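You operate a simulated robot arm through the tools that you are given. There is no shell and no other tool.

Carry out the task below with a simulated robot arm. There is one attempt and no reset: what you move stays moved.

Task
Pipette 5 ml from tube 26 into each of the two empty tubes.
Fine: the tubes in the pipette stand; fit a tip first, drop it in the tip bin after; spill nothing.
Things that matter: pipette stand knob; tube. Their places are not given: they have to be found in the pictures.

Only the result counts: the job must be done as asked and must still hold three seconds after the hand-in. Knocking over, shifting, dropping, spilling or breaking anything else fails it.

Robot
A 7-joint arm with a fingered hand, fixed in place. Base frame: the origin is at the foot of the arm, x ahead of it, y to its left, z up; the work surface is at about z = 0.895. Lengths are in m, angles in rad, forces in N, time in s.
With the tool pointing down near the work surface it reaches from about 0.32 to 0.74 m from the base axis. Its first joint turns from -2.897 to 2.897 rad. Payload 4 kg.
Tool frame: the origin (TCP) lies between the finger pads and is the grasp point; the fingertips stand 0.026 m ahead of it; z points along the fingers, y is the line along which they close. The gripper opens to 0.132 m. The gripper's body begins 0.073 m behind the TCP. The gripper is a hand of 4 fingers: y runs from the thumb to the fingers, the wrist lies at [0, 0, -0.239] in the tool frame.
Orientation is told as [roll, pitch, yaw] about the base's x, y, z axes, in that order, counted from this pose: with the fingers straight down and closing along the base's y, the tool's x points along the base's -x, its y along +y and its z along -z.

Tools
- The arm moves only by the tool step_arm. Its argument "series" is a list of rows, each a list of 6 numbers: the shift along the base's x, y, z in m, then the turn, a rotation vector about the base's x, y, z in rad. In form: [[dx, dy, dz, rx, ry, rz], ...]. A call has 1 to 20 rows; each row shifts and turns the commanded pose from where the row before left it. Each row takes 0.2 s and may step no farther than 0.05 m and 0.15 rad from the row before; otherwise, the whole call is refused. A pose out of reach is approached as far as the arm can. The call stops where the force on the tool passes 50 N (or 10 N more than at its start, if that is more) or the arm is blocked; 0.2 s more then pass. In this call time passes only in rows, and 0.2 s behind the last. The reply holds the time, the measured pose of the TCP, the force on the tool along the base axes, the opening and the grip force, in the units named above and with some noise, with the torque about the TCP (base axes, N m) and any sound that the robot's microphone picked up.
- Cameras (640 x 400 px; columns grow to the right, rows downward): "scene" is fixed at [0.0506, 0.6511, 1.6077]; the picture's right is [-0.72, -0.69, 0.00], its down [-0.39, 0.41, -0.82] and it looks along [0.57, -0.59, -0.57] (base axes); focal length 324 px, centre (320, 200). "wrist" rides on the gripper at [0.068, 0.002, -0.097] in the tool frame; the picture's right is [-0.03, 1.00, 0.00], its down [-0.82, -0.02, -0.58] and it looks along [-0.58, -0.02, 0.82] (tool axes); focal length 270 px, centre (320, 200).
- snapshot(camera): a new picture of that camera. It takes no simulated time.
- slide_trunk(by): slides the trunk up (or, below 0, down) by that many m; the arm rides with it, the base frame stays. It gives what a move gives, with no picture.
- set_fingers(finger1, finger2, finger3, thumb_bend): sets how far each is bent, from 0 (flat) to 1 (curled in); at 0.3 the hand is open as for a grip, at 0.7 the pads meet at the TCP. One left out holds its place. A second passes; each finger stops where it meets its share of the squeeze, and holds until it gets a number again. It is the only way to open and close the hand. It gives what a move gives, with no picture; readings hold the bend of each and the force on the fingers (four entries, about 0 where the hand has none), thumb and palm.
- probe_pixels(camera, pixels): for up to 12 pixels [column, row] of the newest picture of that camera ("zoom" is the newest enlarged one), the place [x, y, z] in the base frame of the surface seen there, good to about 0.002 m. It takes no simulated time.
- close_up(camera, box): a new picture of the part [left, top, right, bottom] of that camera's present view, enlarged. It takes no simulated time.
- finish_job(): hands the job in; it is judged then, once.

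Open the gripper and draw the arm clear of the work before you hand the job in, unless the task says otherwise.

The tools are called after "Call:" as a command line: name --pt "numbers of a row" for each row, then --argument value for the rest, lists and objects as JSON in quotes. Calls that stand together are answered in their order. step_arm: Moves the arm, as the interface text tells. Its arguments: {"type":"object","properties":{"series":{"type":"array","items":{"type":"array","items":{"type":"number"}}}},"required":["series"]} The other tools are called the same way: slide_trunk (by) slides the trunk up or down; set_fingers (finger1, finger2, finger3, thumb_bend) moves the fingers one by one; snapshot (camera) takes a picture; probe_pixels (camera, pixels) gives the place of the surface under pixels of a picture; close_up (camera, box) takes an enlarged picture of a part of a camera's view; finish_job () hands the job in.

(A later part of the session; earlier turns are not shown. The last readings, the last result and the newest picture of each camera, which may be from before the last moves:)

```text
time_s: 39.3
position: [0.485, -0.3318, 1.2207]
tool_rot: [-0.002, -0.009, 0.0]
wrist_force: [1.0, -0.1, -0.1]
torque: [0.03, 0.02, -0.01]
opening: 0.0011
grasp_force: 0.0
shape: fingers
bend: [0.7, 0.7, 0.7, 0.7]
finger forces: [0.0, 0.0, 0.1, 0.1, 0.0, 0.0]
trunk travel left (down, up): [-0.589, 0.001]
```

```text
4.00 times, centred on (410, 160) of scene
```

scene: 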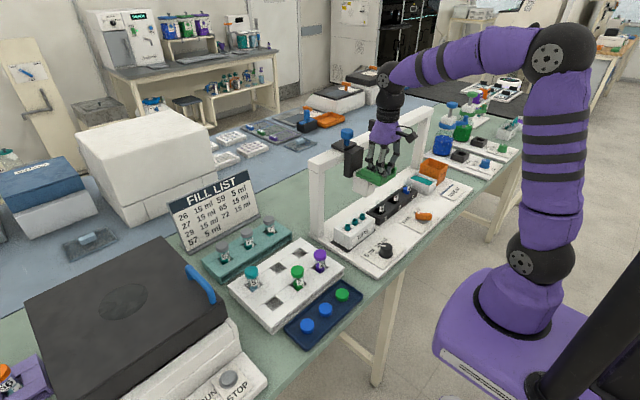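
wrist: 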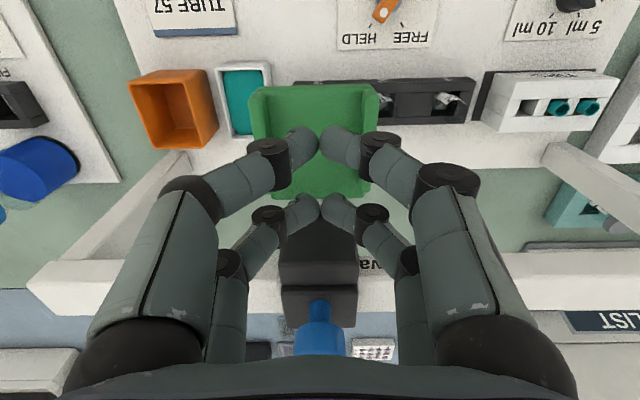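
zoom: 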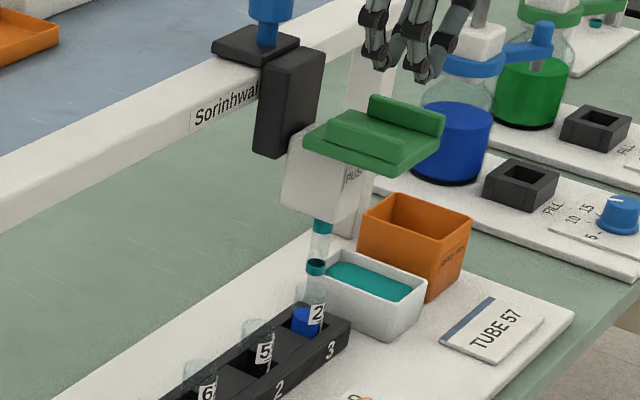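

The plate is centred under the fingers. I'll lower and press gently to see whether the head moves with the lever at HELD.

Call:
step_arm --pt "0 -0.002 -0.03 0 0 0" --pt "0 0 -0.02 0 0 0" --pt "0 0 -0.008 0 0 0" --pt "0 0 -0.005 0 0 0" --pt "0 0 -0.005 0 0 0"

Call:
close_up --camera "scene" --box '[360, 110, 460, 210]'

```text
time_s: 40.5
position: [0.4828, -0.332, 1.1558]
tool_rot: [-0.003, -0.01, -0.002]
wrist_force: [1.5, -1.0, 2.8]
torque: [0.09, 0.02, -0.03]
opening: 0.0
grasp_force: 1.4
shape: fingers
bend: [0.7, 0.7, 0.7, 0.7]
finger forces: [2.1, 1.3, 0.0, 0.0, 0.1, 0.1]
trunk travel left (down, up): [-0.589, 0.001]
```

```text
4.00 times, centred on (410, 160) of scene
```

zoom: 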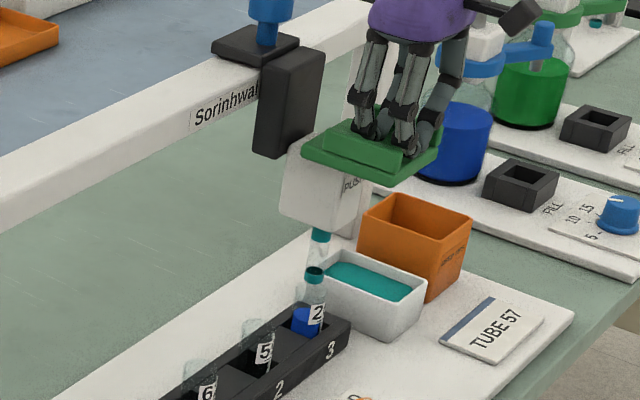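

The head still moves down easily. I'll lift the fingers slightly to see if it now stays where pushed.

Call:
step_arm --pt "0 0 0.008 0 0 0" --pt "0 0 0.005 0 0 0"

Call:
close_up --camera "scene" --box '[390, 140, 440, 200]'

Call:
probe_pixels --camera "zoom" --pixels '[[160, 60], [200, 90], [250, 110], [150, 30], [260, 70], [170, 100]]'

```text
time_s: 41.1
position: [0.4849, -0.3324, 1.1677]
tool_rot: [-0.003, -0.008, -0.002]
wrist_force: [0.7, -0.2, -0.1]
torque: [-0.01, -0.01, -0.02]
opening: 0.0009
grasp_force: 0.1
shape: fingers
bend: [0.7, 0.7, 0.7, 0.7]
finger forces: [0.0, 0.1, 0.0, 0.0, 0.0, 0.0]
trunk travel left (down, up): [-0.589, 0.001]
```

```text
6.67 times, centred on (415, 170) of scene
```

zoom: 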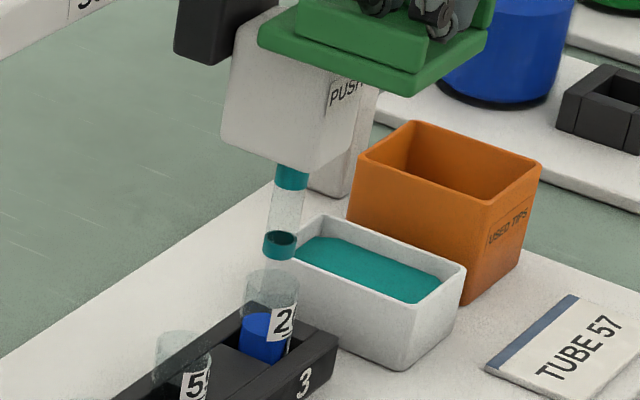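

```text
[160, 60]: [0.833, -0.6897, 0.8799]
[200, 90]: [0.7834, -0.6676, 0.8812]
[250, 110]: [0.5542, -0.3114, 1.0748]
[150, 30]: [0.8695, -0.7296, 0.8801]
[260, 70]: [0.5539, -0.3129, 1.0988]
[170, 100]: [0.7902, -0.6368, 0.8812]
```

The head sprang back up, so HELD isn't holding the height here. I'll test whether it locks sideways motion with a gentle +y push.

Call:
step_arm --pt "0 0.003 0 0 0 0" --pt "0 0.003 0 0 0 0" --pt "0 0.002 0 0 0 0"

Call:
close_up --camera "scene" --box '[390, 140, 440, 200]'

Call:
probe_pixels --camera "zoom" --pixels '[[250, 110], [260, 70], [240, 130], [270, 120], [280, 90]]'

```text
time_s: 41.9
position: [0.4845, -0.3247, 1.1681]
tool_rot: [-0.003, -0.01, -0.002]
wrist_force: [0.1, -3.4, 2.1]
torque: [0.0, -0.01, -0.02]
opening: 0.0
grasp_force: 2.3
shape: fingers
bend: [0.7, 0.7, 0.7, 0.7]
finger forces: [2.4, 1.6, 0.1, 0.0, 0.0, 0.1]
trunk travel left (down, up): [-0.589, 0.001]
```

```text
6.67 times, centred on (415, 170) of scene
```

zoom: 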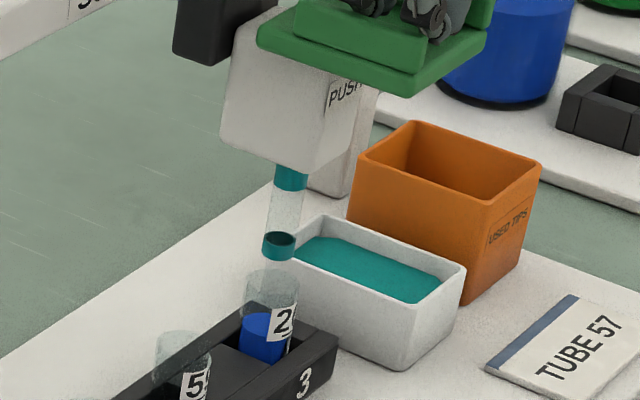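

```text
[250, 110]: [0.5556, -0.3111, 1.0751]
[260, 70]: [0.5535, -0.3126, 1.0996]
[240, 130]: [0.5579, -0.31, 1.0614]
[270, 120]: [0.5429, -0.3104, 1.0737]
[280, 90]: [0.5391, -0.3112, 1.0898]
```

A light 3.4 N contact: still ambiguous. I'll push 4 mm more.

Call:
step_arm --pt "0 0.002 0 0 0 0" --pt "0 0.002 0 0 0 0"

Call:
close_up --camera "scene" --box '[390, 140, 440, 200]'

Call:
probe_pixels --camera "zoom" --pixels '[[250, 110], [260, 70], [240, 130], [270, 120], [280, 90]]'

```text
time_s: 42.5
position: [0.4835, -0.3203, 1.1679]
tool_rot: [-0.004, -0.007, -0.003]
wrist_force: [0.1, -4.9, 2.8]
torque: [0.01, 0.01, 0.03]
opening: 0.0
grasp_force: 3.2
shape: fingers
bend: [0.71, 0.71, 0.7, 0.7]
finger forces: [3.8, 2.8, 0.1, 0.1, 0.1, 0.1]
trunk travel left (down, up): [-0.589, 0.001]
```

```text
6.67 times, centred on (415, 170) of scene
```

zoom: 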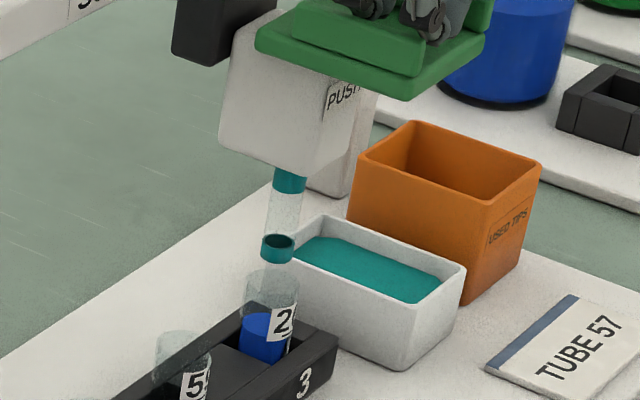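

```text
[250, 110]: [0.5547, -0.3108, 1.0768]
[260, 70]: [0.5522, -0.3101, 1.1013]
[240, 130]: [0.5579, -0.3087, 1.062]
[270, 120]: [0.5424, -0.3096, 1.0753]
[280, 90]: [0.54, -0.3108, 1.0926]
```

HELD clearly brakes the carriage sideways: it moved about 1 mm under 5 N. The tip still lines up with tube 26. I'll relax the side load and push the head down into the tube to see whether it holds at depth.

Call:
step_arm --pt "0 -0.006 0 0 0 0" --pt "0 -0.002 -0.01 0 0 0" --pt "0 0 -0.01 0 0 0" --pt "0 0 -0.01 0 0 0"

Call:
close_up --camera "scene" --box '[385, 160, 425, 200]'

```text
time_s: 43.5
position: [0.4838, -0.3294, 1.1382]
tool_rot: [-0.002, -0.009, 0.0]
wrist_force: [0.5, -2.0, 2.9]
torque: [0.07, 0.04, -0.05]
opening: 0.0001
grasp_force: 2.6
shape: fingers
bend: [0.7, 0.7, 0.7, 0.7]
finger forces: [2.9, 1.6, 0.1, 0.0, 0.1, 0.0]
trunk travel left (down, up): [-0.589, 0.001]
```

```text
10.00 times, centred on (405, 180) of scene
```

zoom: 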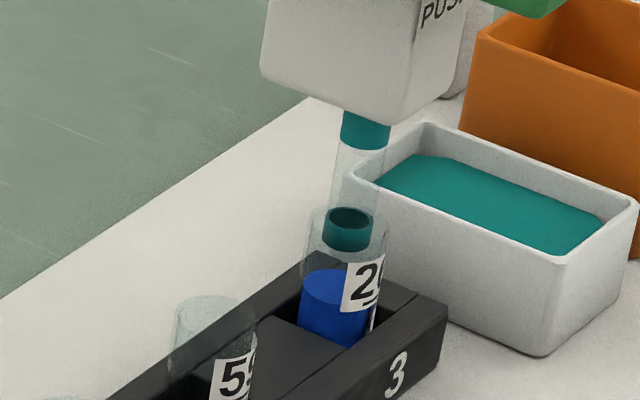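

The tip goes cleanly into tube 26. I'll continue down into the liquid.

Call:
step_arm --pt "0 0 -0.008 0 0 0" --pt "0 0 -0.008 0 0 0" --pt "0 0 -0.008 0 0 0" --pt "0 0 -0.008 0 0 0"

Call:
close_up --camera "scene" --box '[385, 160, 425, 200]'

```text
time_s: 44.5
position: [0.4824, -0.3285, 1.1065]
tool_rot: [-0.004, -0.009, -0.002]
wrist_force: [-0.3, -1.3, 5.1]
torque: [0.11, 0.08, -0.03]
opening: 0.0003
grasp_force: 3.0
shape: fingers
bend: [0.7, 0.7, 0.7, 0.7]
finger forces: [4.4, 1.4, 0.0, 0.1, 0.0, 0.0]
trunk travel left (down, up): [-0.589, 0.001]
```

```text
10.00 times, centred on (405, 180) of scene
```

zoom: 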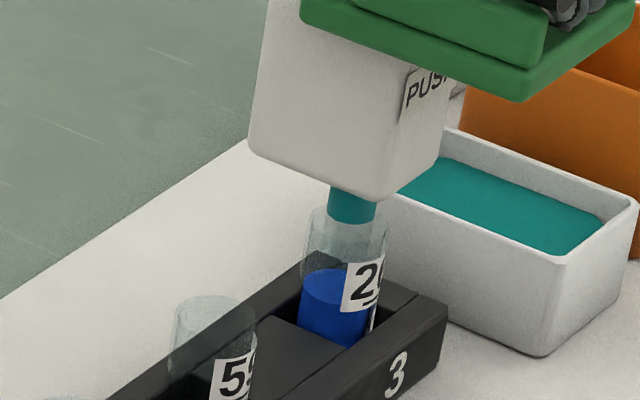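

The tip's lower ring is in the blue liquid. I'll go about 10 mm deeper, then lift the fingers to see if the head stays down.

Call:
step_arm --pt "0 0 -0.006 0 0 0" --pt "0 0 -0.005 0 0 0"

Call:
step_arm --pt "0 0 0.008 0 0 0" --pt "0 0 0.008 0 0 0"

Call:
close_up --camera "scene" --box '[385, 140, 435, 200]'

```text
time_s: 45.1
position: [0.4838, -0.329, 1.0952]
tool_rot: [-0.003, -0.009, -0.002]
wrist_force: [-1.6, -2.3, 6.2]
torque: [0.13, 0.11, 0.05]
opening: 0.0
grasp_force: 2.9
shape: fingers
bend: [0.71, 0.7, 0.7, 0.7]
finger forces: [4.6, 1.7, 0.0, 0.1, 0.0, 0.1]
trunk travel left (down, up): [-0.589, 0.001]
```

```text
time_s: 45.7
position: [0.4839, -0.3289, 1.1106]
tool_rot: [-0.003, -0.011, -0.001]
wrist_force: [-0.1, -2.1, 5.5]
torque: [0.09, 0.03, -0.06]
opening: 0.0002
grasp_force: 2.6
shape: fingers
bend: [0.71, 0.7, 0.7, 0.7]
finger forces: [4.0, 1.8, 0.0, 0.1, 0.1, 0.1]
trunk travel left (down, up): [-0.589, 0.001]
```

```text
6.67 times, centred on (410, 170) of scene
```

zoom: 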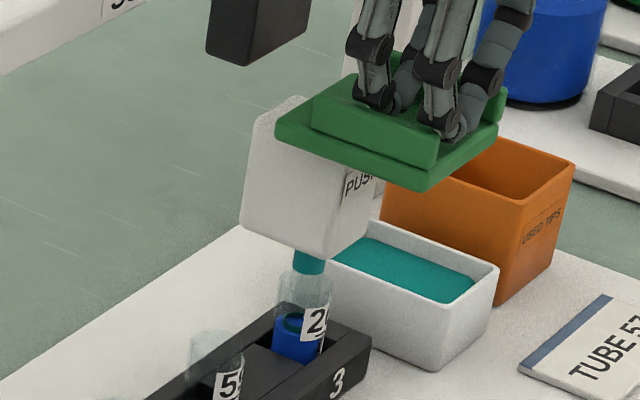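

With HELD, the head still follows the fingers up, so HELD only brakes the carriage. Next I need to learn how the blue button behaves. I'll lift out, tilt the hand forward, and go above the button at about (0.615,-0.333,1.229).

Call:
step_arm --pt "0 0 0.02 0 0 0" --pt "0 0 0.02 0 0 0" --pt "0 0 0.02 0 0 0" --pt "0 0 0.03 0 0 0" --pt "0 0 0.03 0 -0.1 0" --pt "0 0 0.03 0 -0.1 0" --pt "0 0 0.03 0 -0.1 0" --pt "0 0 0.015 0 -0.1 0"

Call:
snapshot --camera "wrist"

Call:
snapshot --camera "scene"

```text
time_s: 47.5
position: [0.4825, -0.3273, 1.3081]
tool_rot: [-0.002, -0.41, 0.0]
wrist_force: [-0.4, -0.2, -0.7]
torque: [0.04, 0.02, 0.01]
opening: 0.0007
grasp_force: 0.1
shape: fingers
bend: [0.7, 0.7, 0.7, 0.7]
finger forces: [0.0, 0.1, 0.1, 0.0, 0.0, 0.1]
trunk travel left (down, up): [-0.589, 0.001]
```

```text
taken
```

wrist: 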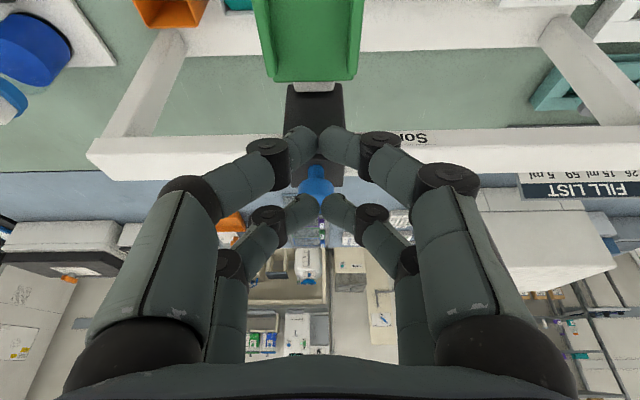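

```text
taken
```

scene: 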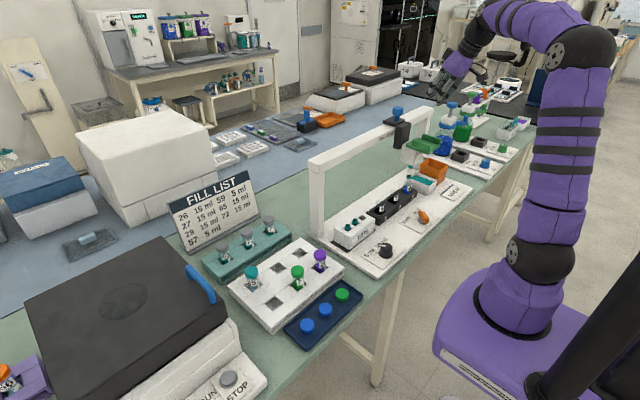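

I'll take a close look at the button and carriage before touching it.

Call:
close_up --camera "scene" --box '[375, 95, 445, 195]'

Call:
close_up --camera "scene" --box '[380, 100, 420, 130]'

Call:
probe_pixels --camera "zoom" --pixels '[[285, 85], [250, 110], [330, 110], [290, 150], [290, 180], [200, 200], [380, 210], [250, 250], [440, 320]]'

```text
4.00 times, centred on (410, 145) of scene
```

zoom: 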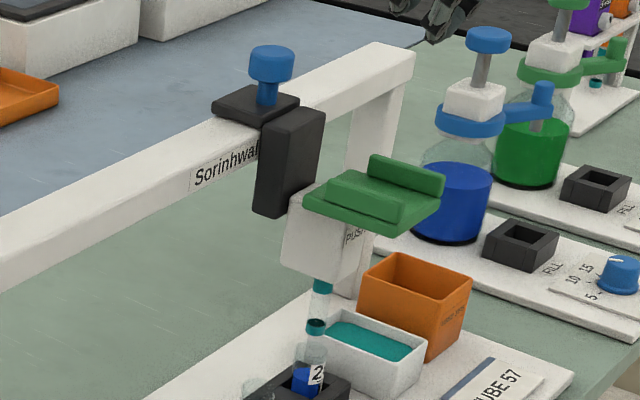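

```text
13.33 times, centred on (400, 115) of scene
```

zoom: 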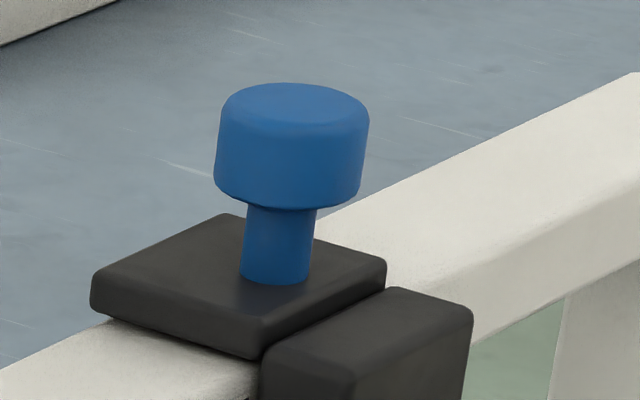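

```text
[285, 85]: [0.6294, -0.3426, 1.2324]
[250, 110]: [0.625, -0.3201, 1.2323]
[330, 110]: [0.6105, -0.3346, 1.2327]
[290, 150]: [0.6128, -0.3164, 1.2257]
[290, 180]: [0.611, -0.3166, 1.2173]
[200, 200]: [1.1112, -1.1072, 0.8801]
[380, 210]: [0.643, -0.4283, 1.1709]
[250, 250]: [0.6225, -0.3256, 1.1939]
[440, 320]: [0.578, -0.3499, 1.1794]
```

Button: top at z≈1.2325, centred about (0.62,-0.331). I'll move over it and press down in small steps while the head is up and the tip empty.

Call:
step_arm --pt "0.045 0 0 0 0 0" --pt "0.045 -0.002 0 0 0 0" --pt "0.045 -0.002 -0.01 0 0 0" --pt "0 0 -0.015 0 0 0"

Call:
close_up --camera "scene" --box '[375, 85, 435, 145]'

Call:
snapshot --camera "wrist"

```text
time_s: 48.5
position: [0.6187, -0.3351, 1.2826]
tool_rot: [-0.004, -0.407, -0.002]
wrist_force: [0.3, 0.5, -0.3]
torque: [0.02, -0.01, 0.0]
opening: 0.001
grasp_force: 0.1
shape: fingers
bend: [0.7, 0.7, 0.7, 0.7]
finger forces: [0.0, 0.1, 0.0, 0.0, 0.0, 0.0]
trunk travel left (down, up): [-0.589, 0.001]
```

```text
6.67 times, centred on (405, 115) of scene
```

zoom: 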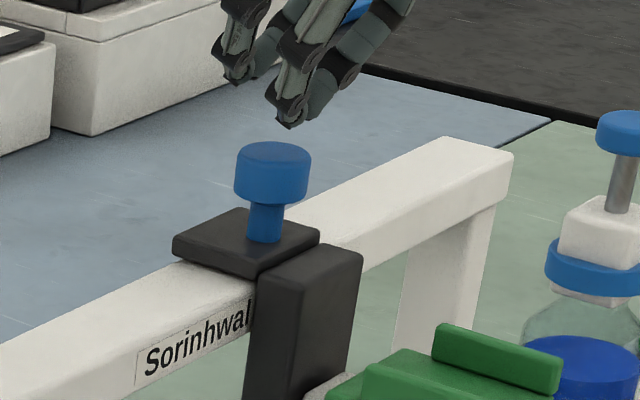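

```text
taken
```

wrist: 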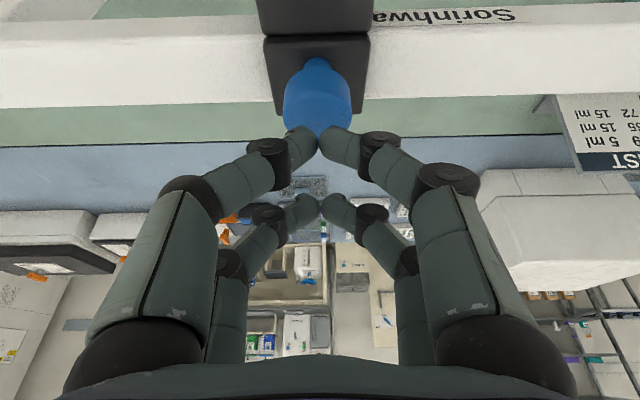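

The front fingertips are over the button. I'll descend to contact and press gradually.

Call:
step_arm --pt "-0.003 0.002 -0.01 0 0 0" --pt "0 0 -0.006 0 0 0" --pt "0 0 -0.004 0 0 0" --pt "0 0 -0.003 0 0 0" --pt "0 0 -0.003 0 0 0"

Call:
close_up --camera "scene" --box '[375, 85, 435, 145]'

```text
time_s: 49.7
position: [0.6133, -0.3313, 1.2617]
tool_rot: [-0.011, -0.42, 0.0]
wrist_force: [-5.5, -2.7, 43.0]
torque: [-0.24, 0.56, 0.04]
opening: 0.0011
grasp_force: 22.9
shape: fingers
bend: [0.72, 0.7, 0.7, 0.71]
finger forces: [16.3, 0.0, 0.0, 0.1, 29.3, 0.0]
trunk travel left (down, up): [-0.589, 0.001]
```

```text
6.67 times, centred on (405, 115) of scene
```

zoom: 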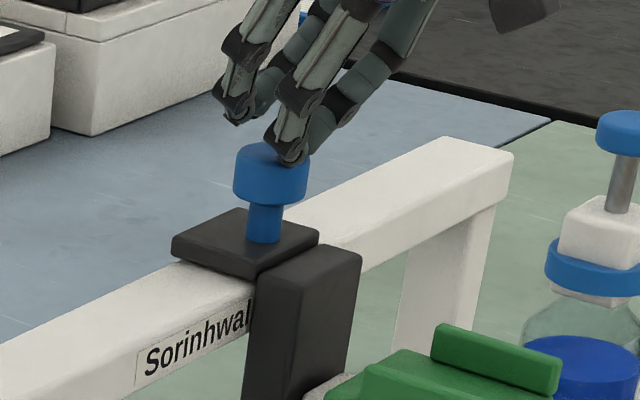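

The button took 43 N without moving. Before pressing on I'll release it and inspect the tip, since it was dipped in the liquid.

Call:
step_arm --pt "0 0 0.006 0 0 0" --pt "0 0 0.02 0 0 0"

Call:
close_up --camera "scene" --box '[395, 155, 425, 195]'

Call:
close_up --camera "scene" --box '[380, 100, 420, 130]'

Call:
close_up --camera "wrist" --box '[230, 0, 400, 160]'

```text
time_s: 50.3
position: [0.6136, -0.331, 1.2772]
tool_rot: [-0.001, -0.404, -0.003]
wrist_force: [-0.3, -0.4, 0.1]
torque: [-0.01, 0.01, -0.01]
opening: 0.0009
grasp_force: 0.1
shape: fingers
bend: [0.7, 0.7, 0.7, 0.7]
finger forces: [0.1, 0.0, 0.1, 0.0, 0.0, 0.0]
trunk travel left (down, up): [-0.589, 0.001]
```

```text
10.00 times, centred on (410, 175) of scene
```

zoom: 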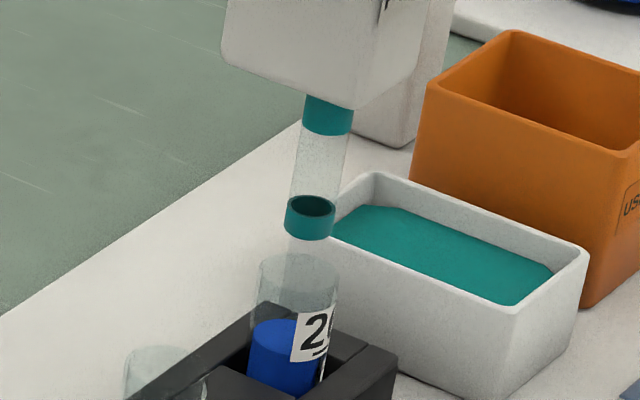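

```text
13.33 times, centred on (400, 115) of scene
```

zoom: 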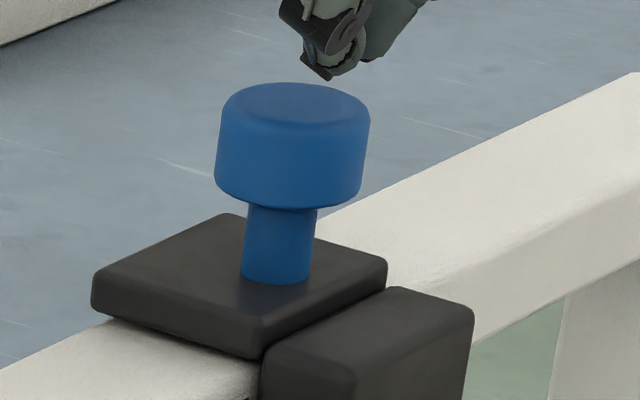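

```text
2.50 times, centred on (315, 80) of wrist
```

zoom: 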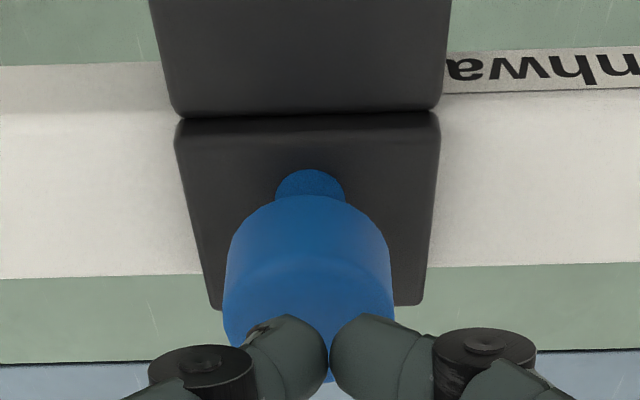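

The blue knob doesn't move and the tip is clear, so the blue knob seems to be just a carriage handle and the PUSH plate must also work the plunger, past its first stop. I'll go back to the channel and press deeper carefully.

Call:
step_arm --pt "-0.01 0 0.02 0 0 0" --pt "-0.04 0 0.01 0 0.1 0" --pt "-0.04 0 0 0 0.1 0" --pt "-0.035 0 -0.03 0 0.1 0" --pt "-0.005 0 -0.04 0 0.1 0" --pt "0 0 -0.03 0 0 0" --pt "0 0 -0.015 0 0 0"

Call:
snapshot --camera "wrist"

```text
time_s: 51.9
position: [0.4857, -0.3292, 1.1949]
tool_rot: [-0.004, -0.006, -0.001]
wrist_force: [0.2, 0.6, -0.8]
torque: [0.02, -0.01, -0.02]
opening: 0.001
grasp_force: 0.0
shape: fingers
bend: [0.7, 0.7, 0.7, 0.7]
finger forces: [0.0, 0.1, 0.0, 0.1, 0.0, 0.0]
trunk travel left (down, up): [-0.589, 0.001]
```

```text
taken
```

wrist: 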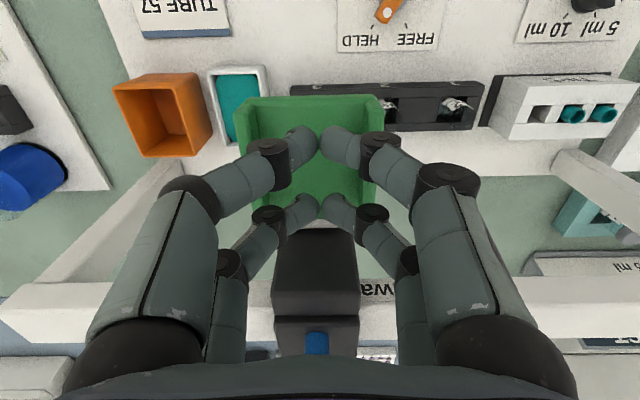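

I'll centre the fingers in the channel and push the head back down to just above the previous depth.

Call:
step_arm --pt "0 -0.004 -0.015 0 0 0" --pt "0 0 -0.015 0 0 0" --pt "0 0 -0.015 0 0 0" --pt "0 0 -0.015 0 0 0" --pt "0 0 -0.015 0 0 0" --pt "0 0 -0.015 0 0 0" --pt "0 0 -0.008 0 0 0"

Call:
close_up --camera "scene" --box '[390, 160, 430, 200]'

```text
time_s: 53.5
position: [0.4859, -0.3352, 1.0984]
tool_rot: [-0.004, -0.009, -0.002]
wrist_force: [-0.2, -0.9, 5.7]
torque: [0.01, -0.09, 0.03]
opening: 0.0
grasp_force: 3.1
shape: fingers
bend: [0.7, 0.7, 0.7, 0.7]
finger forces: [2.0, 2.3, 2.4, 0.1, 0.1, 0.0]
trunk travel left (down, up): [-0.589, 0.001]
```

```text
10.00 times, centred on (410, 180) of scene
```

zoom: 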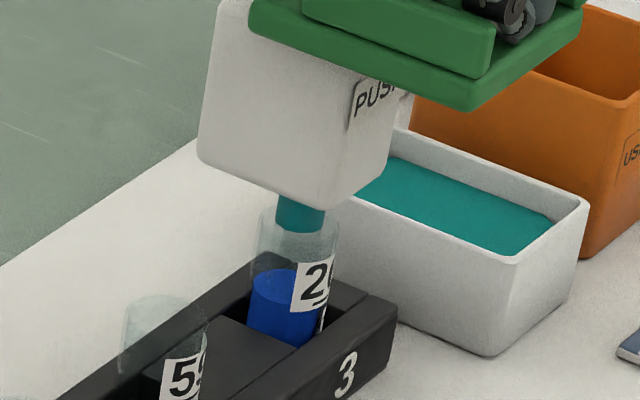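

At TCP z=1.098 the force is 5.7 N and the body is still above the tube rim. I'll continue in 3 mm steps.

Call:
step_arm --pt "0 0 -0.003 0 0 0" --pt "0 0 -0.003 0 0 0"

Call:
step_arm --pt "0 0 -0.003 0 0 0"

Call:
step_arm --pt "0 0 -0.002 0 0 0"

Call:
close_up --camera "scene" --box '[390, 160, 430, 200]'

```text
time_s: 54.1
position: [0.485, -0.3347, 1.0916]
tool_rot: [-0.003, -0.008, 0.0]
wrist_force: [0.9, -0.9, 5.8]
torque: [0.04, -0.08, -0.01]
opening: 0.0001
grasp_force: 3.4
shape: fingers
bend: [0.7, 0.7, 0.7, 0.7]
finger forces: [1.7, 2.1, 3.0, 0.0, 0.0, 0.0]
trunk travel left (down, up): [-0.589, 0.001]
```

```text
time_s: 54.5
position: [0.4854, -0.3345, 1.0887]
tool_rot: [-0.003, -0.01, 0.0]
wrist_force: [-0.7, -0.4, 5.9]
torque: [0.02, -0.04, 0.05]
opening: 0.0
grasp_force: 3.3
shape: fingers
bend: [0.7, 0.7, 0.7, 0.7]
finger forces: [1.9, 2.5, 2.8, 0.1, 0.1, 0.1]
trunk travel left (down, up): [-0.589, 0.001]
```

```text
time_s: 54.9
position: [0.4853, -0.3348, 1.0862]
tool_rot: [-0.003, -0.008, -0.001]
wrist_force: [-1.2, -1.4, 6.0]
torque: [0.03, -0.04, 0.04]
opening: 0.0
grasp_force: 3.9
shape: fingers
bend: [0.7, 0.7, 0.7, 0.7]
finger forces: [2.0, 2.6, 2.9, 0.0, 0.0, 0.0]
trunk travel left (down, up): [-0.589, 0.001]
```

```text
10.00 times, centred on (410, 180) of scene
```

zoom: 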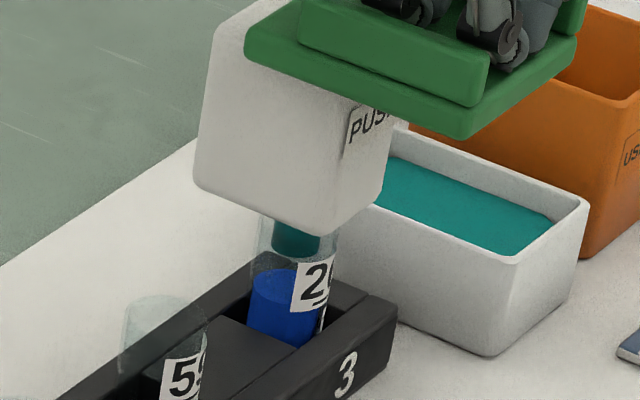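

No stop yet at 6 N. I'll continue with 2 mm steps, one at a time.

Call:
step_arm --pt "0 0 -0.002 0 0 0"

Call:
step_arm --pt "0 0 -0.002 0 0 0"

Call:
close_up --camera "scene" --box '[390, 160, 430, 200]'

```text
time_s: 55.3
position: [0.4872, -0.3353, 1.086]
tool_rot: [-0.003, -0.011, 0.0]
wrist_force: [0.0, -0.8, 6.8]
torque: [-0.01, -0.03, 0.04]
opening: 0.0
grasp_force: 4.0
shape: fingers
bend: [0.7, 0.7, 0.7, 0.7]
finger forces: [2.2, 2.7, 2.8, 0.0, 0.0, 0.0]
trunk travel left (down, up): [-0.589, 0.001]
```

```text
time_s: 55.7
position: [0.4843, -0.335, 1.083]
tool_rot: [-0.003, -0.01, 0.0]
wrist_force: [0.9, -2.6, 6.3]
torque: [0.01, -0.06, -0.01]
opening: 0.0
grasp_force: 4.2
shape: fingers
bend: [0.7, 0.7, 0.7, 0.7]
finger forces: [2.3, 3.0, 2.5, 0.0, 0.0, 0.0]
trunk travel left (down, up): [-0.589, 0.001]
```

```text
10.00 times, centred on (410, 180) of scene
```

zoom: 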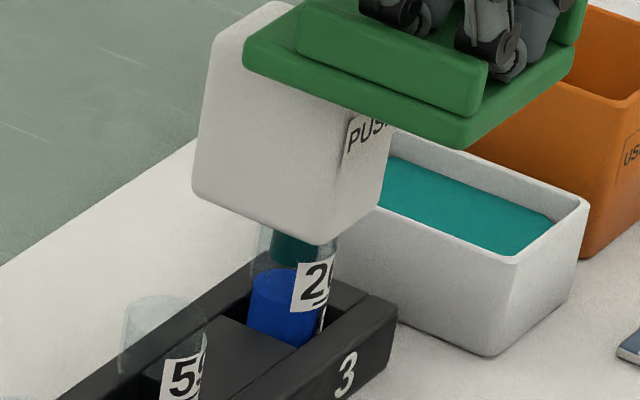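

Still no stop. Two more 2 mm steps, watching for the force to climb.

Call:
step_arm --pt "0 0 -0.002 0 0 0"

Call:
step_arm --pt "0 0 -0.002 0 0 0"

Call:
close_up --camera "scene" --box '[390, 160, 430, 200]'

```text
time_s: 56.1
position: [0.4851, -0.3345, 1.0804]
tool_rot: [-0.004, -0.01, -0.001]
wrist_force: [2.4, -2.1, 5.7]
torque: [0.03, -0.07, 0.01]
opening: 0.0001
grasp_force: 4.0
shape: fingers
bend: [0.7, 0.7, 0.7, 0.7]
finger forces: [2.3, 3.1, 3.2, 0.1, 0.1, 0.0]
trunk travel left (down, up): [-0.589, 0.001]
```

```text
time_s: 56.5
position: [0.4849, -0.335, 1.0792]
tool_rot: [-0.002, -0.008, -0.001]
wrist_force: [0.5, -1.4, 6.5]
torque: [0.01, -0.07, 0.07]
opening: 0.0001
grasp_force: 4.6
shape: fingers
bend: [0.7, 0.7, 0.7, 0.7]
finger forces: [2.0, 3.0, 3.7, 0.0, 0.0, 0.1]
trunk travel left (down, up): [-0.589, 0.001]
```

```text
10.00 times, centred on (410, 180) of scene
```

zoom: 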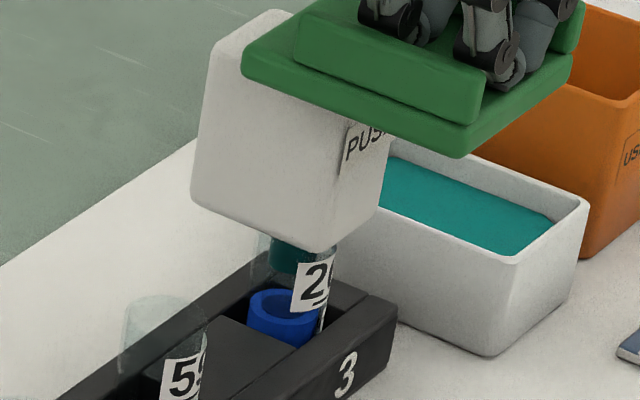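

The blue level in tube 26 looks changed around (283,315). I'll zoom in.

Call:
close_up --camera "scene" --box '[397, 180, 417, 200]'

Call:
snapshot --camera "wrist"

```text
16.00 times, centred on (407, 190) of scene
```

zoom: 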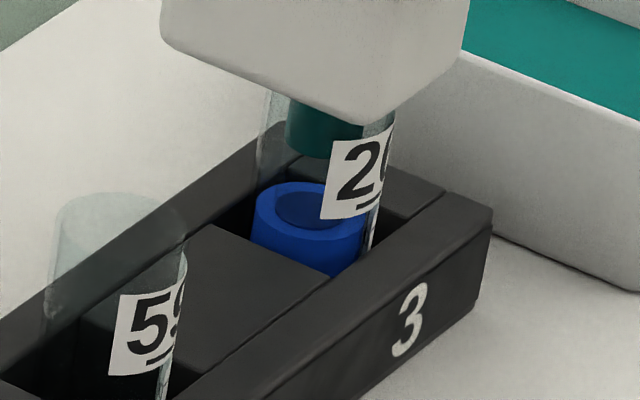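

```text
taken
```

wrist: 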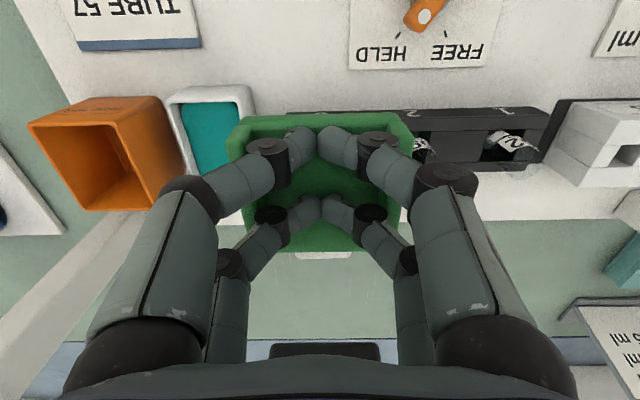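

The level in tube 26 has dropped and there is liquid in the tip, so bottoming the PUSH plate draws the dose. I'll let the head up partway and check.

Call:
step_arm --pt "0 0 0.005 0 0 0" --pt "0 0 0.01 0 0 0" --pt "0 0 0.01 0 0 0" --pt "0 0 0.01 0 0 0"

Call:
close_up --camera "scene" --box '[390, 160, 430, 200]'

```text
time_s: 57.5
position: [0.4853, -0.3346, 1.1149]
tool_rot: [-0.006, -0.008, -0.003]
wrist_force: [0.9, -2.0, 4.6]
torque: [-0.01, -0.09, 0.06]
opening: 0.0003
grasp_force: 3.7
shape: fingers
bend: [0.7, 0.7, 0.7, 0.7]
finger forces: [1.8, 2.7, 3.3, 0.0, 0.0, 0.0]
trunk travel left (down, up): [-0.589, 0.001]
```

```text
10.00 times, centred on (410, 180) of scene
```

zoom: 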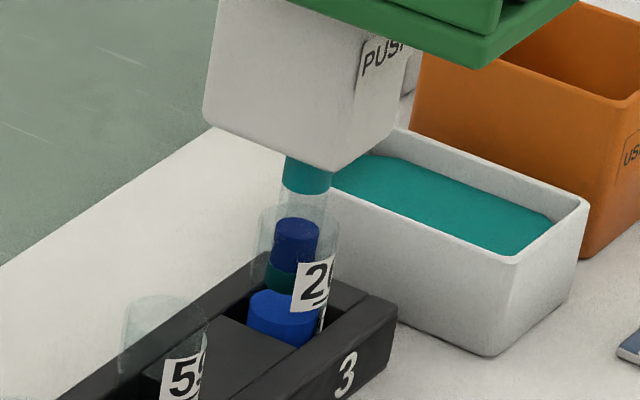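

The tip holds the blue dose. I'll let the head rise fully, lift out, and then turn the lever back to FREE.

Call:
step_arm --pt "0 0 0.01 0 0 0" --pt "0 0 0.01 0 0 0" --pt "0 0 0.01 0 0 0" --pt "0 0 0.01 0 0 0" --pt "0 0 0.01 0 0 0" --pt "0 0 0.02 0 0 0" --pt "0 0 0.03 0 0 0"

Call:
close_up --camera "scene" --box '[390, 155, 430, 205]'

```text
time_s: 59.1
position: [0.4858, -0.3361, 1.2147]
tool_rot: [-0.003, -0.009, -0.001]
wrist_force: [-1.0, -1.0, 0.0]
torque: [-0.02, 0.01, 0.0]
opening: 0.0014
grasp_force: 0.1
shape: fingers
bend: [0.7, 0.7, 0.7, 0.7]
finger forces: [0.1, 0.0, 0.1, 0.0, 0.1, 0.1]
trunk travel left (down, up): [-0.589, 0.001]
```

```text
8.00 times, centred on (410, 180) of scene
```

zoom: 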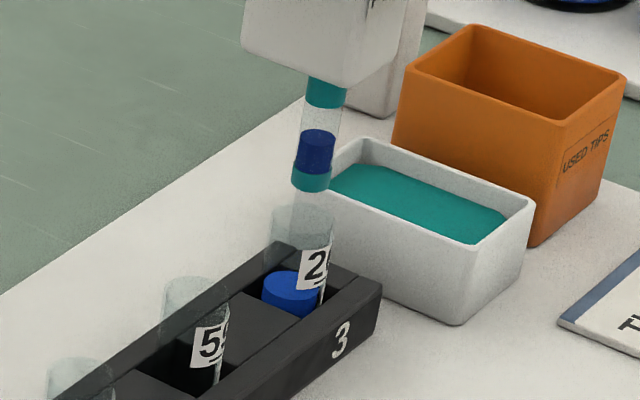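

The dose sits in the tip with no drip. I'll now push the lever's tail from its +y side toward -y to turn it to FREE.

Call:
step_arm --pt "-0.045 0.01 0 0 0 0" --pt "-0.04 0.025 0 0 0 0" --pt "-0.02 0.045 0 0 0 0" --pt "-0.003 0.045 -0.01 0 0 0" --pt "0 0.016 -0.045 0 0 0" --pt "0 0 -0.048 0 0 0" --pt "0 0 -0.048 0 0 0" --pt "0 0 -0.048 0 0 0" --pt "0 0 -0.04 0 0 0" --pt "0 0 -0.032 0 0 0"

Call:
close_up --camera "scene" --box '[380, 170, 450, 240]'

```text
time_s: 61.3
position: [0.3802, -0.1919, 0.9429]
tool_rot: [-0.004, -0.01, -0.001]
wrist_force: [0.3, 0.3, -0.1]
torque: [-0.02, -0.03, -0.02]
opening: 0.001
grasp_force: 0.0
shape: fingers
bend: [0.7, 0.7, 0.7, 0.7]
finger forces: [0.0, 0.0, 0.1, 0.1, 0.0, 0.0]
trunk travel left (down, up): [-0.589, 0.001]
```

```text
5.71 times, centred on (415, 205) of scene
```

zoom: 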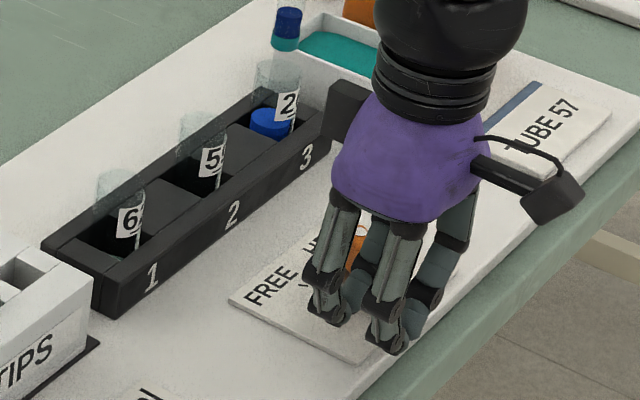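

Fingers are beside the lever. I'll push -y in small steps.

Call:
step_arm --pt "0 -0.006 0 0 0 0" --pt "0 -0.005 0 0 0 0" --pt "0 -0.004 0 0 0 0" --pt "0 -0.003 0 0 0 0" --pt "0 -0.003 0 0 0 0" --pt "0 -0.003 0 0 0 0"

Call:
step_arm --pt "0 -0.003 0 0 0 0" --pt "0 -0.003 0 0 0 0"

Call:
close_up --camera "scene" --box '[380, 170, 450, 240]'

Call:
snapshot --camera "wrist"

```text
time_s: 62.7
position: [0.3791, -0.2175, 0.9433]
tool_rot: [-0.003, -0.007, -0.003]
wrist_force: [-0.6, -0.3, -0.1]
torque: [-0.01, 0.0, 0.04]
opening: 0.0008
grasp_force: 1.0
shape: fingers
bend: [0.7, 0.7, 0.7, 0.7]
finger forces: [0.1, 0.0, 0.6, 0.0, 0.0, 0.0]
trunk travel left (down, up): [-0.589, 0.001]
```

```text
time_s: 63.3
position: [0.3766, -0.2231, 0.942]
tool_rot: [-0.003, -0.009, -0.001]
wrist_force: [-1.8, 4.0, 2.9]
torque: [0.0, -0.03, 0.04]
opening: 0.001
grasp_force: 3.1
shape: fingers
bend: [0.7, 0.69, 0.71, 0.7]
finger forces: [0.1, 0.0, 6.0, 0.0, 0.1, 0.1]
trunk travel left (down, up): [-0.589, 0.001]
```

```text
5.71 times, centred on (415, 205) of scene
```

zoom: 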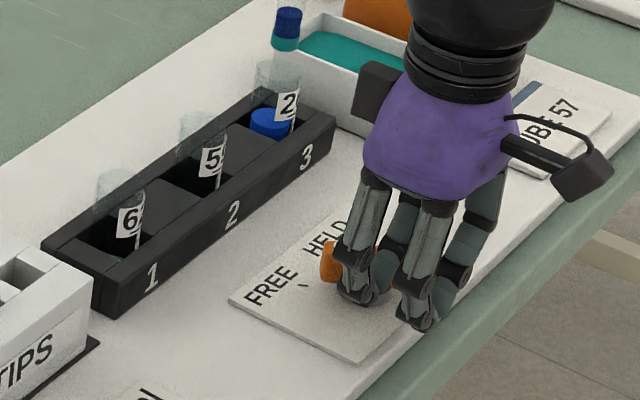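

```text
taken
```

wrist: 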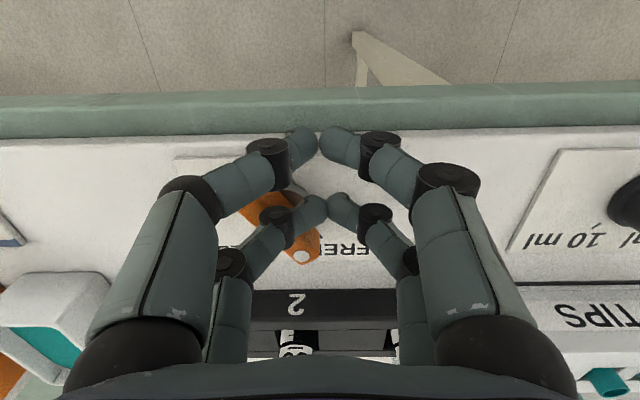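

The lever looks to be near FREE. I'll nudge 3 mm more, then back away and check.

Call:
step_arm --pt "0 -0.003 0 0 0 0" --pt "0 -0.002 0 0 0 0" --pt "0 0.01 0 0 0 0" --pt "0 0.025 0 0 0 0" --pt "-0.005 0.01 0.03 0 0 0" --pt "0 0 0.045 0 0 0" --pt "0 0 0.045 0 0 0"

Call:
close_up --camera "scene" --box '[395, 195, 450, 230]'

Call:
probe_pixels --camera "zoom" --pixels '[[278, 207], [248, 208], [300, 203], [424, 216], [420, 228], [330, 222], [380, 212]]'

```text
time_s: 64.9
position: [0.3736, -0.1832, 1.0653]
tool_rot: [-0.003, -0.009, -0.001]
wrist_force: [0.3, -0.4, 0.4]
torque: [0.04, 0.0, 0.0]
opening: 0.001
grasp_force: 0.0
shape: fingers
bend: [0.7, 0.7, 0.7, 0.7]
finger forces: [0.0, 0.0, 0.0, 0.0, 0.0, 0.0]
trunk travel left (down, up): [-0.589, 0.001]
```

```text
11.43 times, centred on (422, 212) of scene
```

zoom: 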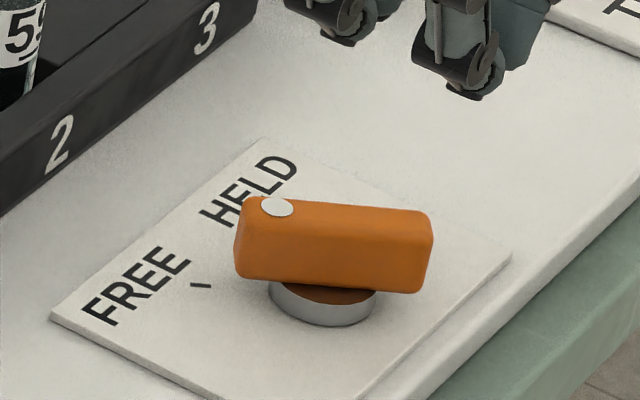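

```text
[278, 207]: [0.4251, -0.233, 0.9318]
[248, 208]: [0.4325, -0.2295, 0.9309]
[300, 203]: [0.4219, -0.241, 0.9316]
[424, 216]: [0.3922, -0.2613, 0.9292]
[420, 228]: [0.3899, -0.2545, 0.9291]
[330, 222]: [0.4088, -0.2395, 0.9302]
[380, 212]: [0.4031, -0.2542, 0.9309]
```

The lever is back at FREE. I'll return to the green channel and slide the loaded pipette slowly toward tube 59.

Call:
step_arm --pt "0 -0.01 0.048 0 0 0" --pt "0 -0.02 0.045 0 0 0" --pt "0 -0.03 0.035 0 0 0" --pt "0 -0.045 0.015 0 0 0" --pt "0.03 -0.035 0 0 0 0" --pt "0.045 -0.01 0 0 0 0" --pt "0.037 -0.003 0 0 0 0" --pt "0 0 -0.02 0 0 0" --pt "0 0 -0.018 0 0 0"

Call:
snapshot --camera "wrist"

Call:
close_up --camera "scene" --box '[360, 110, 460, 210]'

```text
time_s: 66.9
position: [0.4859, -0.3353, 1.1668]
tool_rot: [-0.004, -0.009, 0.0]
wrist_force: [-0.3, -0.2, -0.7]
torque: [0.01, 0.02, 0.01]
opening: 0.0006
grasp_force: 0.0
shape: fingers
bend: [0.7, 0.7, 0.7, 0.7]
finger forces: [0.0, 0.1, 0.1, 0.0, 0.0, 0.1]
trunk travel left (down, up): [-0.589, 0.001]
```

```text
taken
```

wrist: 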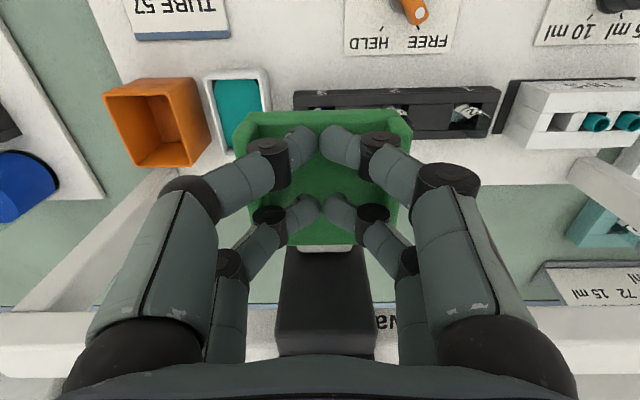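

```text
4.00 times, centred on (410, 160) of scene
```

zoom: 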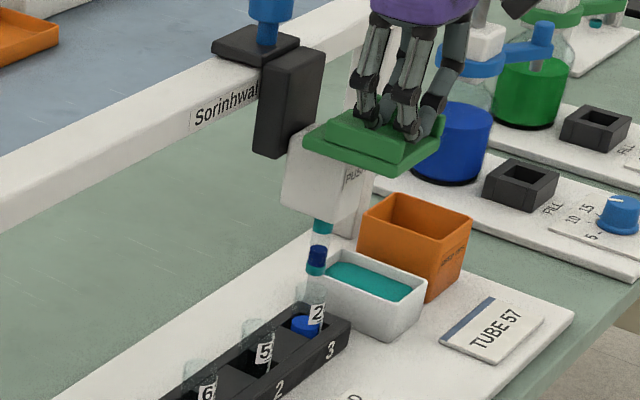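

Fingers are in the channel with the carriage in place. I'll slide slowly toward tube 59, stopping slightly short to check.

Call:
step_arm --pt "0 0.004 0 0 0 0" --pt "0 0.005 0 0 0 0" --pt "0 0.008 0 0 0 0" --pt "0 0.01 0 0 0 0" --pt "0 0.01 0 0 0 0" --pt "0 0.01 0 0 0 0" --pt "0 0.01 0 0 0 0" --pt "0 0.01 0 0 0 0" --pt "0 0.008 0 0 0 0" --pt "0 0.006 0 0 0 0" --pt "0 0.004 0 0 0 0" --pt "0 0.002 0 0 0 0" --pt "0 0.001 0 0 0 0"

Call:
close_up --camera "scene" --box '[370, 145, 430, 205]'

Call:
probe_pixels --camera "zoom" --pixels '[[200, 100], [220, 120], [240, 130], [210, 80], [230, 100], [190, 130]]'

```text
time_s: 69.7
position: [0.4845, -0.2487, 1.1688]
tool_rot: [-0.003, -0.01, 0.0]
wrist_force: [-0.6, -0.5, 0.5]
torque: [0.01, 0.01, 0.01]
opening: 0.0007
grasp_force: 0.0
shape: fingers
bend: [0.7, 0.7, 0.7, 0.7]
finger forces: [0.0, 0.1, 0.0, 0.0, 0.0, 0.0]
trunk travel left (down, up): [-0.589, 0.001]
```

```text
6.67 times, centred on (400, 175) of scene
```

zoom: 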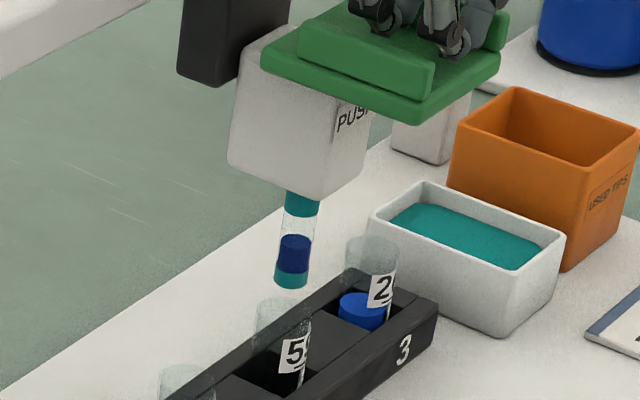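

```text
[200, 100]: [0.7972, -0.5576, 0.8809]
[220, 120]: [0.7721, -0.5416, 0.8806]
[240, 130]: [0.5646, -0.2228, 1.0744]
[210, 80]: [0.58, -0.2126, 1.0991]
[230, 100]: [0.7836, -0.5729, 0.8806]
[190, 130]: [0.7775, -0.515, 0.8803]
```

The tip is about 3 mm short of tube 59's axis. I'll nudge +y 3 mm and zoom to check.

Call:
step_arm --pt "0 0.001 0 0 0 0" --pt "0 0.001 0 0 0 0" --pt "0 0.001 0 0 0 0"

Call:
close_up --camera "scene" --box '[380, 170, 410, 205]'

Call:
close_up --camera "scene" --box '[370, 145, 430, 205]'

Call:
probe_pixels --camera "zoom" --pixels '[[250, 140], [270, 140], [290, 150], [260, 100], [280, 120], [300, 140]]'

```text
time_s: 70.5
position: [0.4843, -0.245, 1.1679]
tool_rot: [-0.002, -0.007, 0.001]
wrist_force: [0.3, 0.1, -0.1]
torque: [0.0, 0.0, 0.0]
opening: 0.0011
grasp_force: 0.0
shape: fingers
bend: [0.7, 0.7, 0.7, 0.7]
finger forces: [0.1, 0.1, 0.1, 0.0, 0.1, 0.0]
trunk travel left (down, up): [-0.589, 0.001]
```

```text
11.43 times, centred on (395, 188) of scene
```

zoom: 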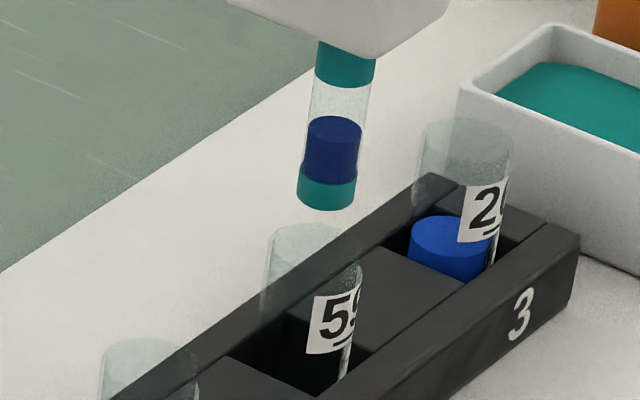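

```text
6.67 times, centred on (400, 175) of scene
```

zoom: 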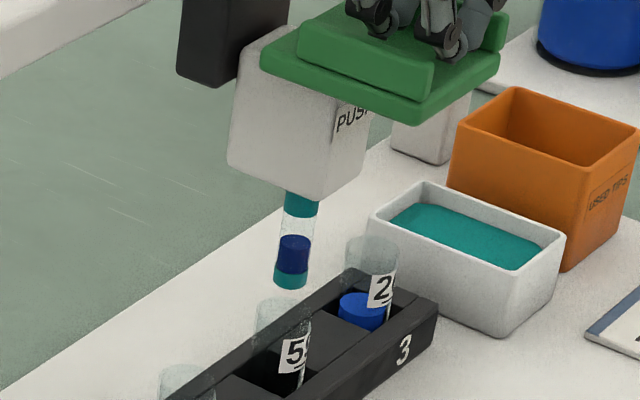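

```text
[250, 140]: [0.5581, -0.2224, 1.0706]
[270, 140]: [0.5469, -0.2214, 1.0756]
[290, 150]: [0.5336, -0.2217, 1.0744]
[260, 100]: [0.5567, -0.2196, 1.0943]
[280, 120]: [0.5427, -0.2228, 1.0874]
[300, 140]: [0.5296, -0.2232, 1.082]
```

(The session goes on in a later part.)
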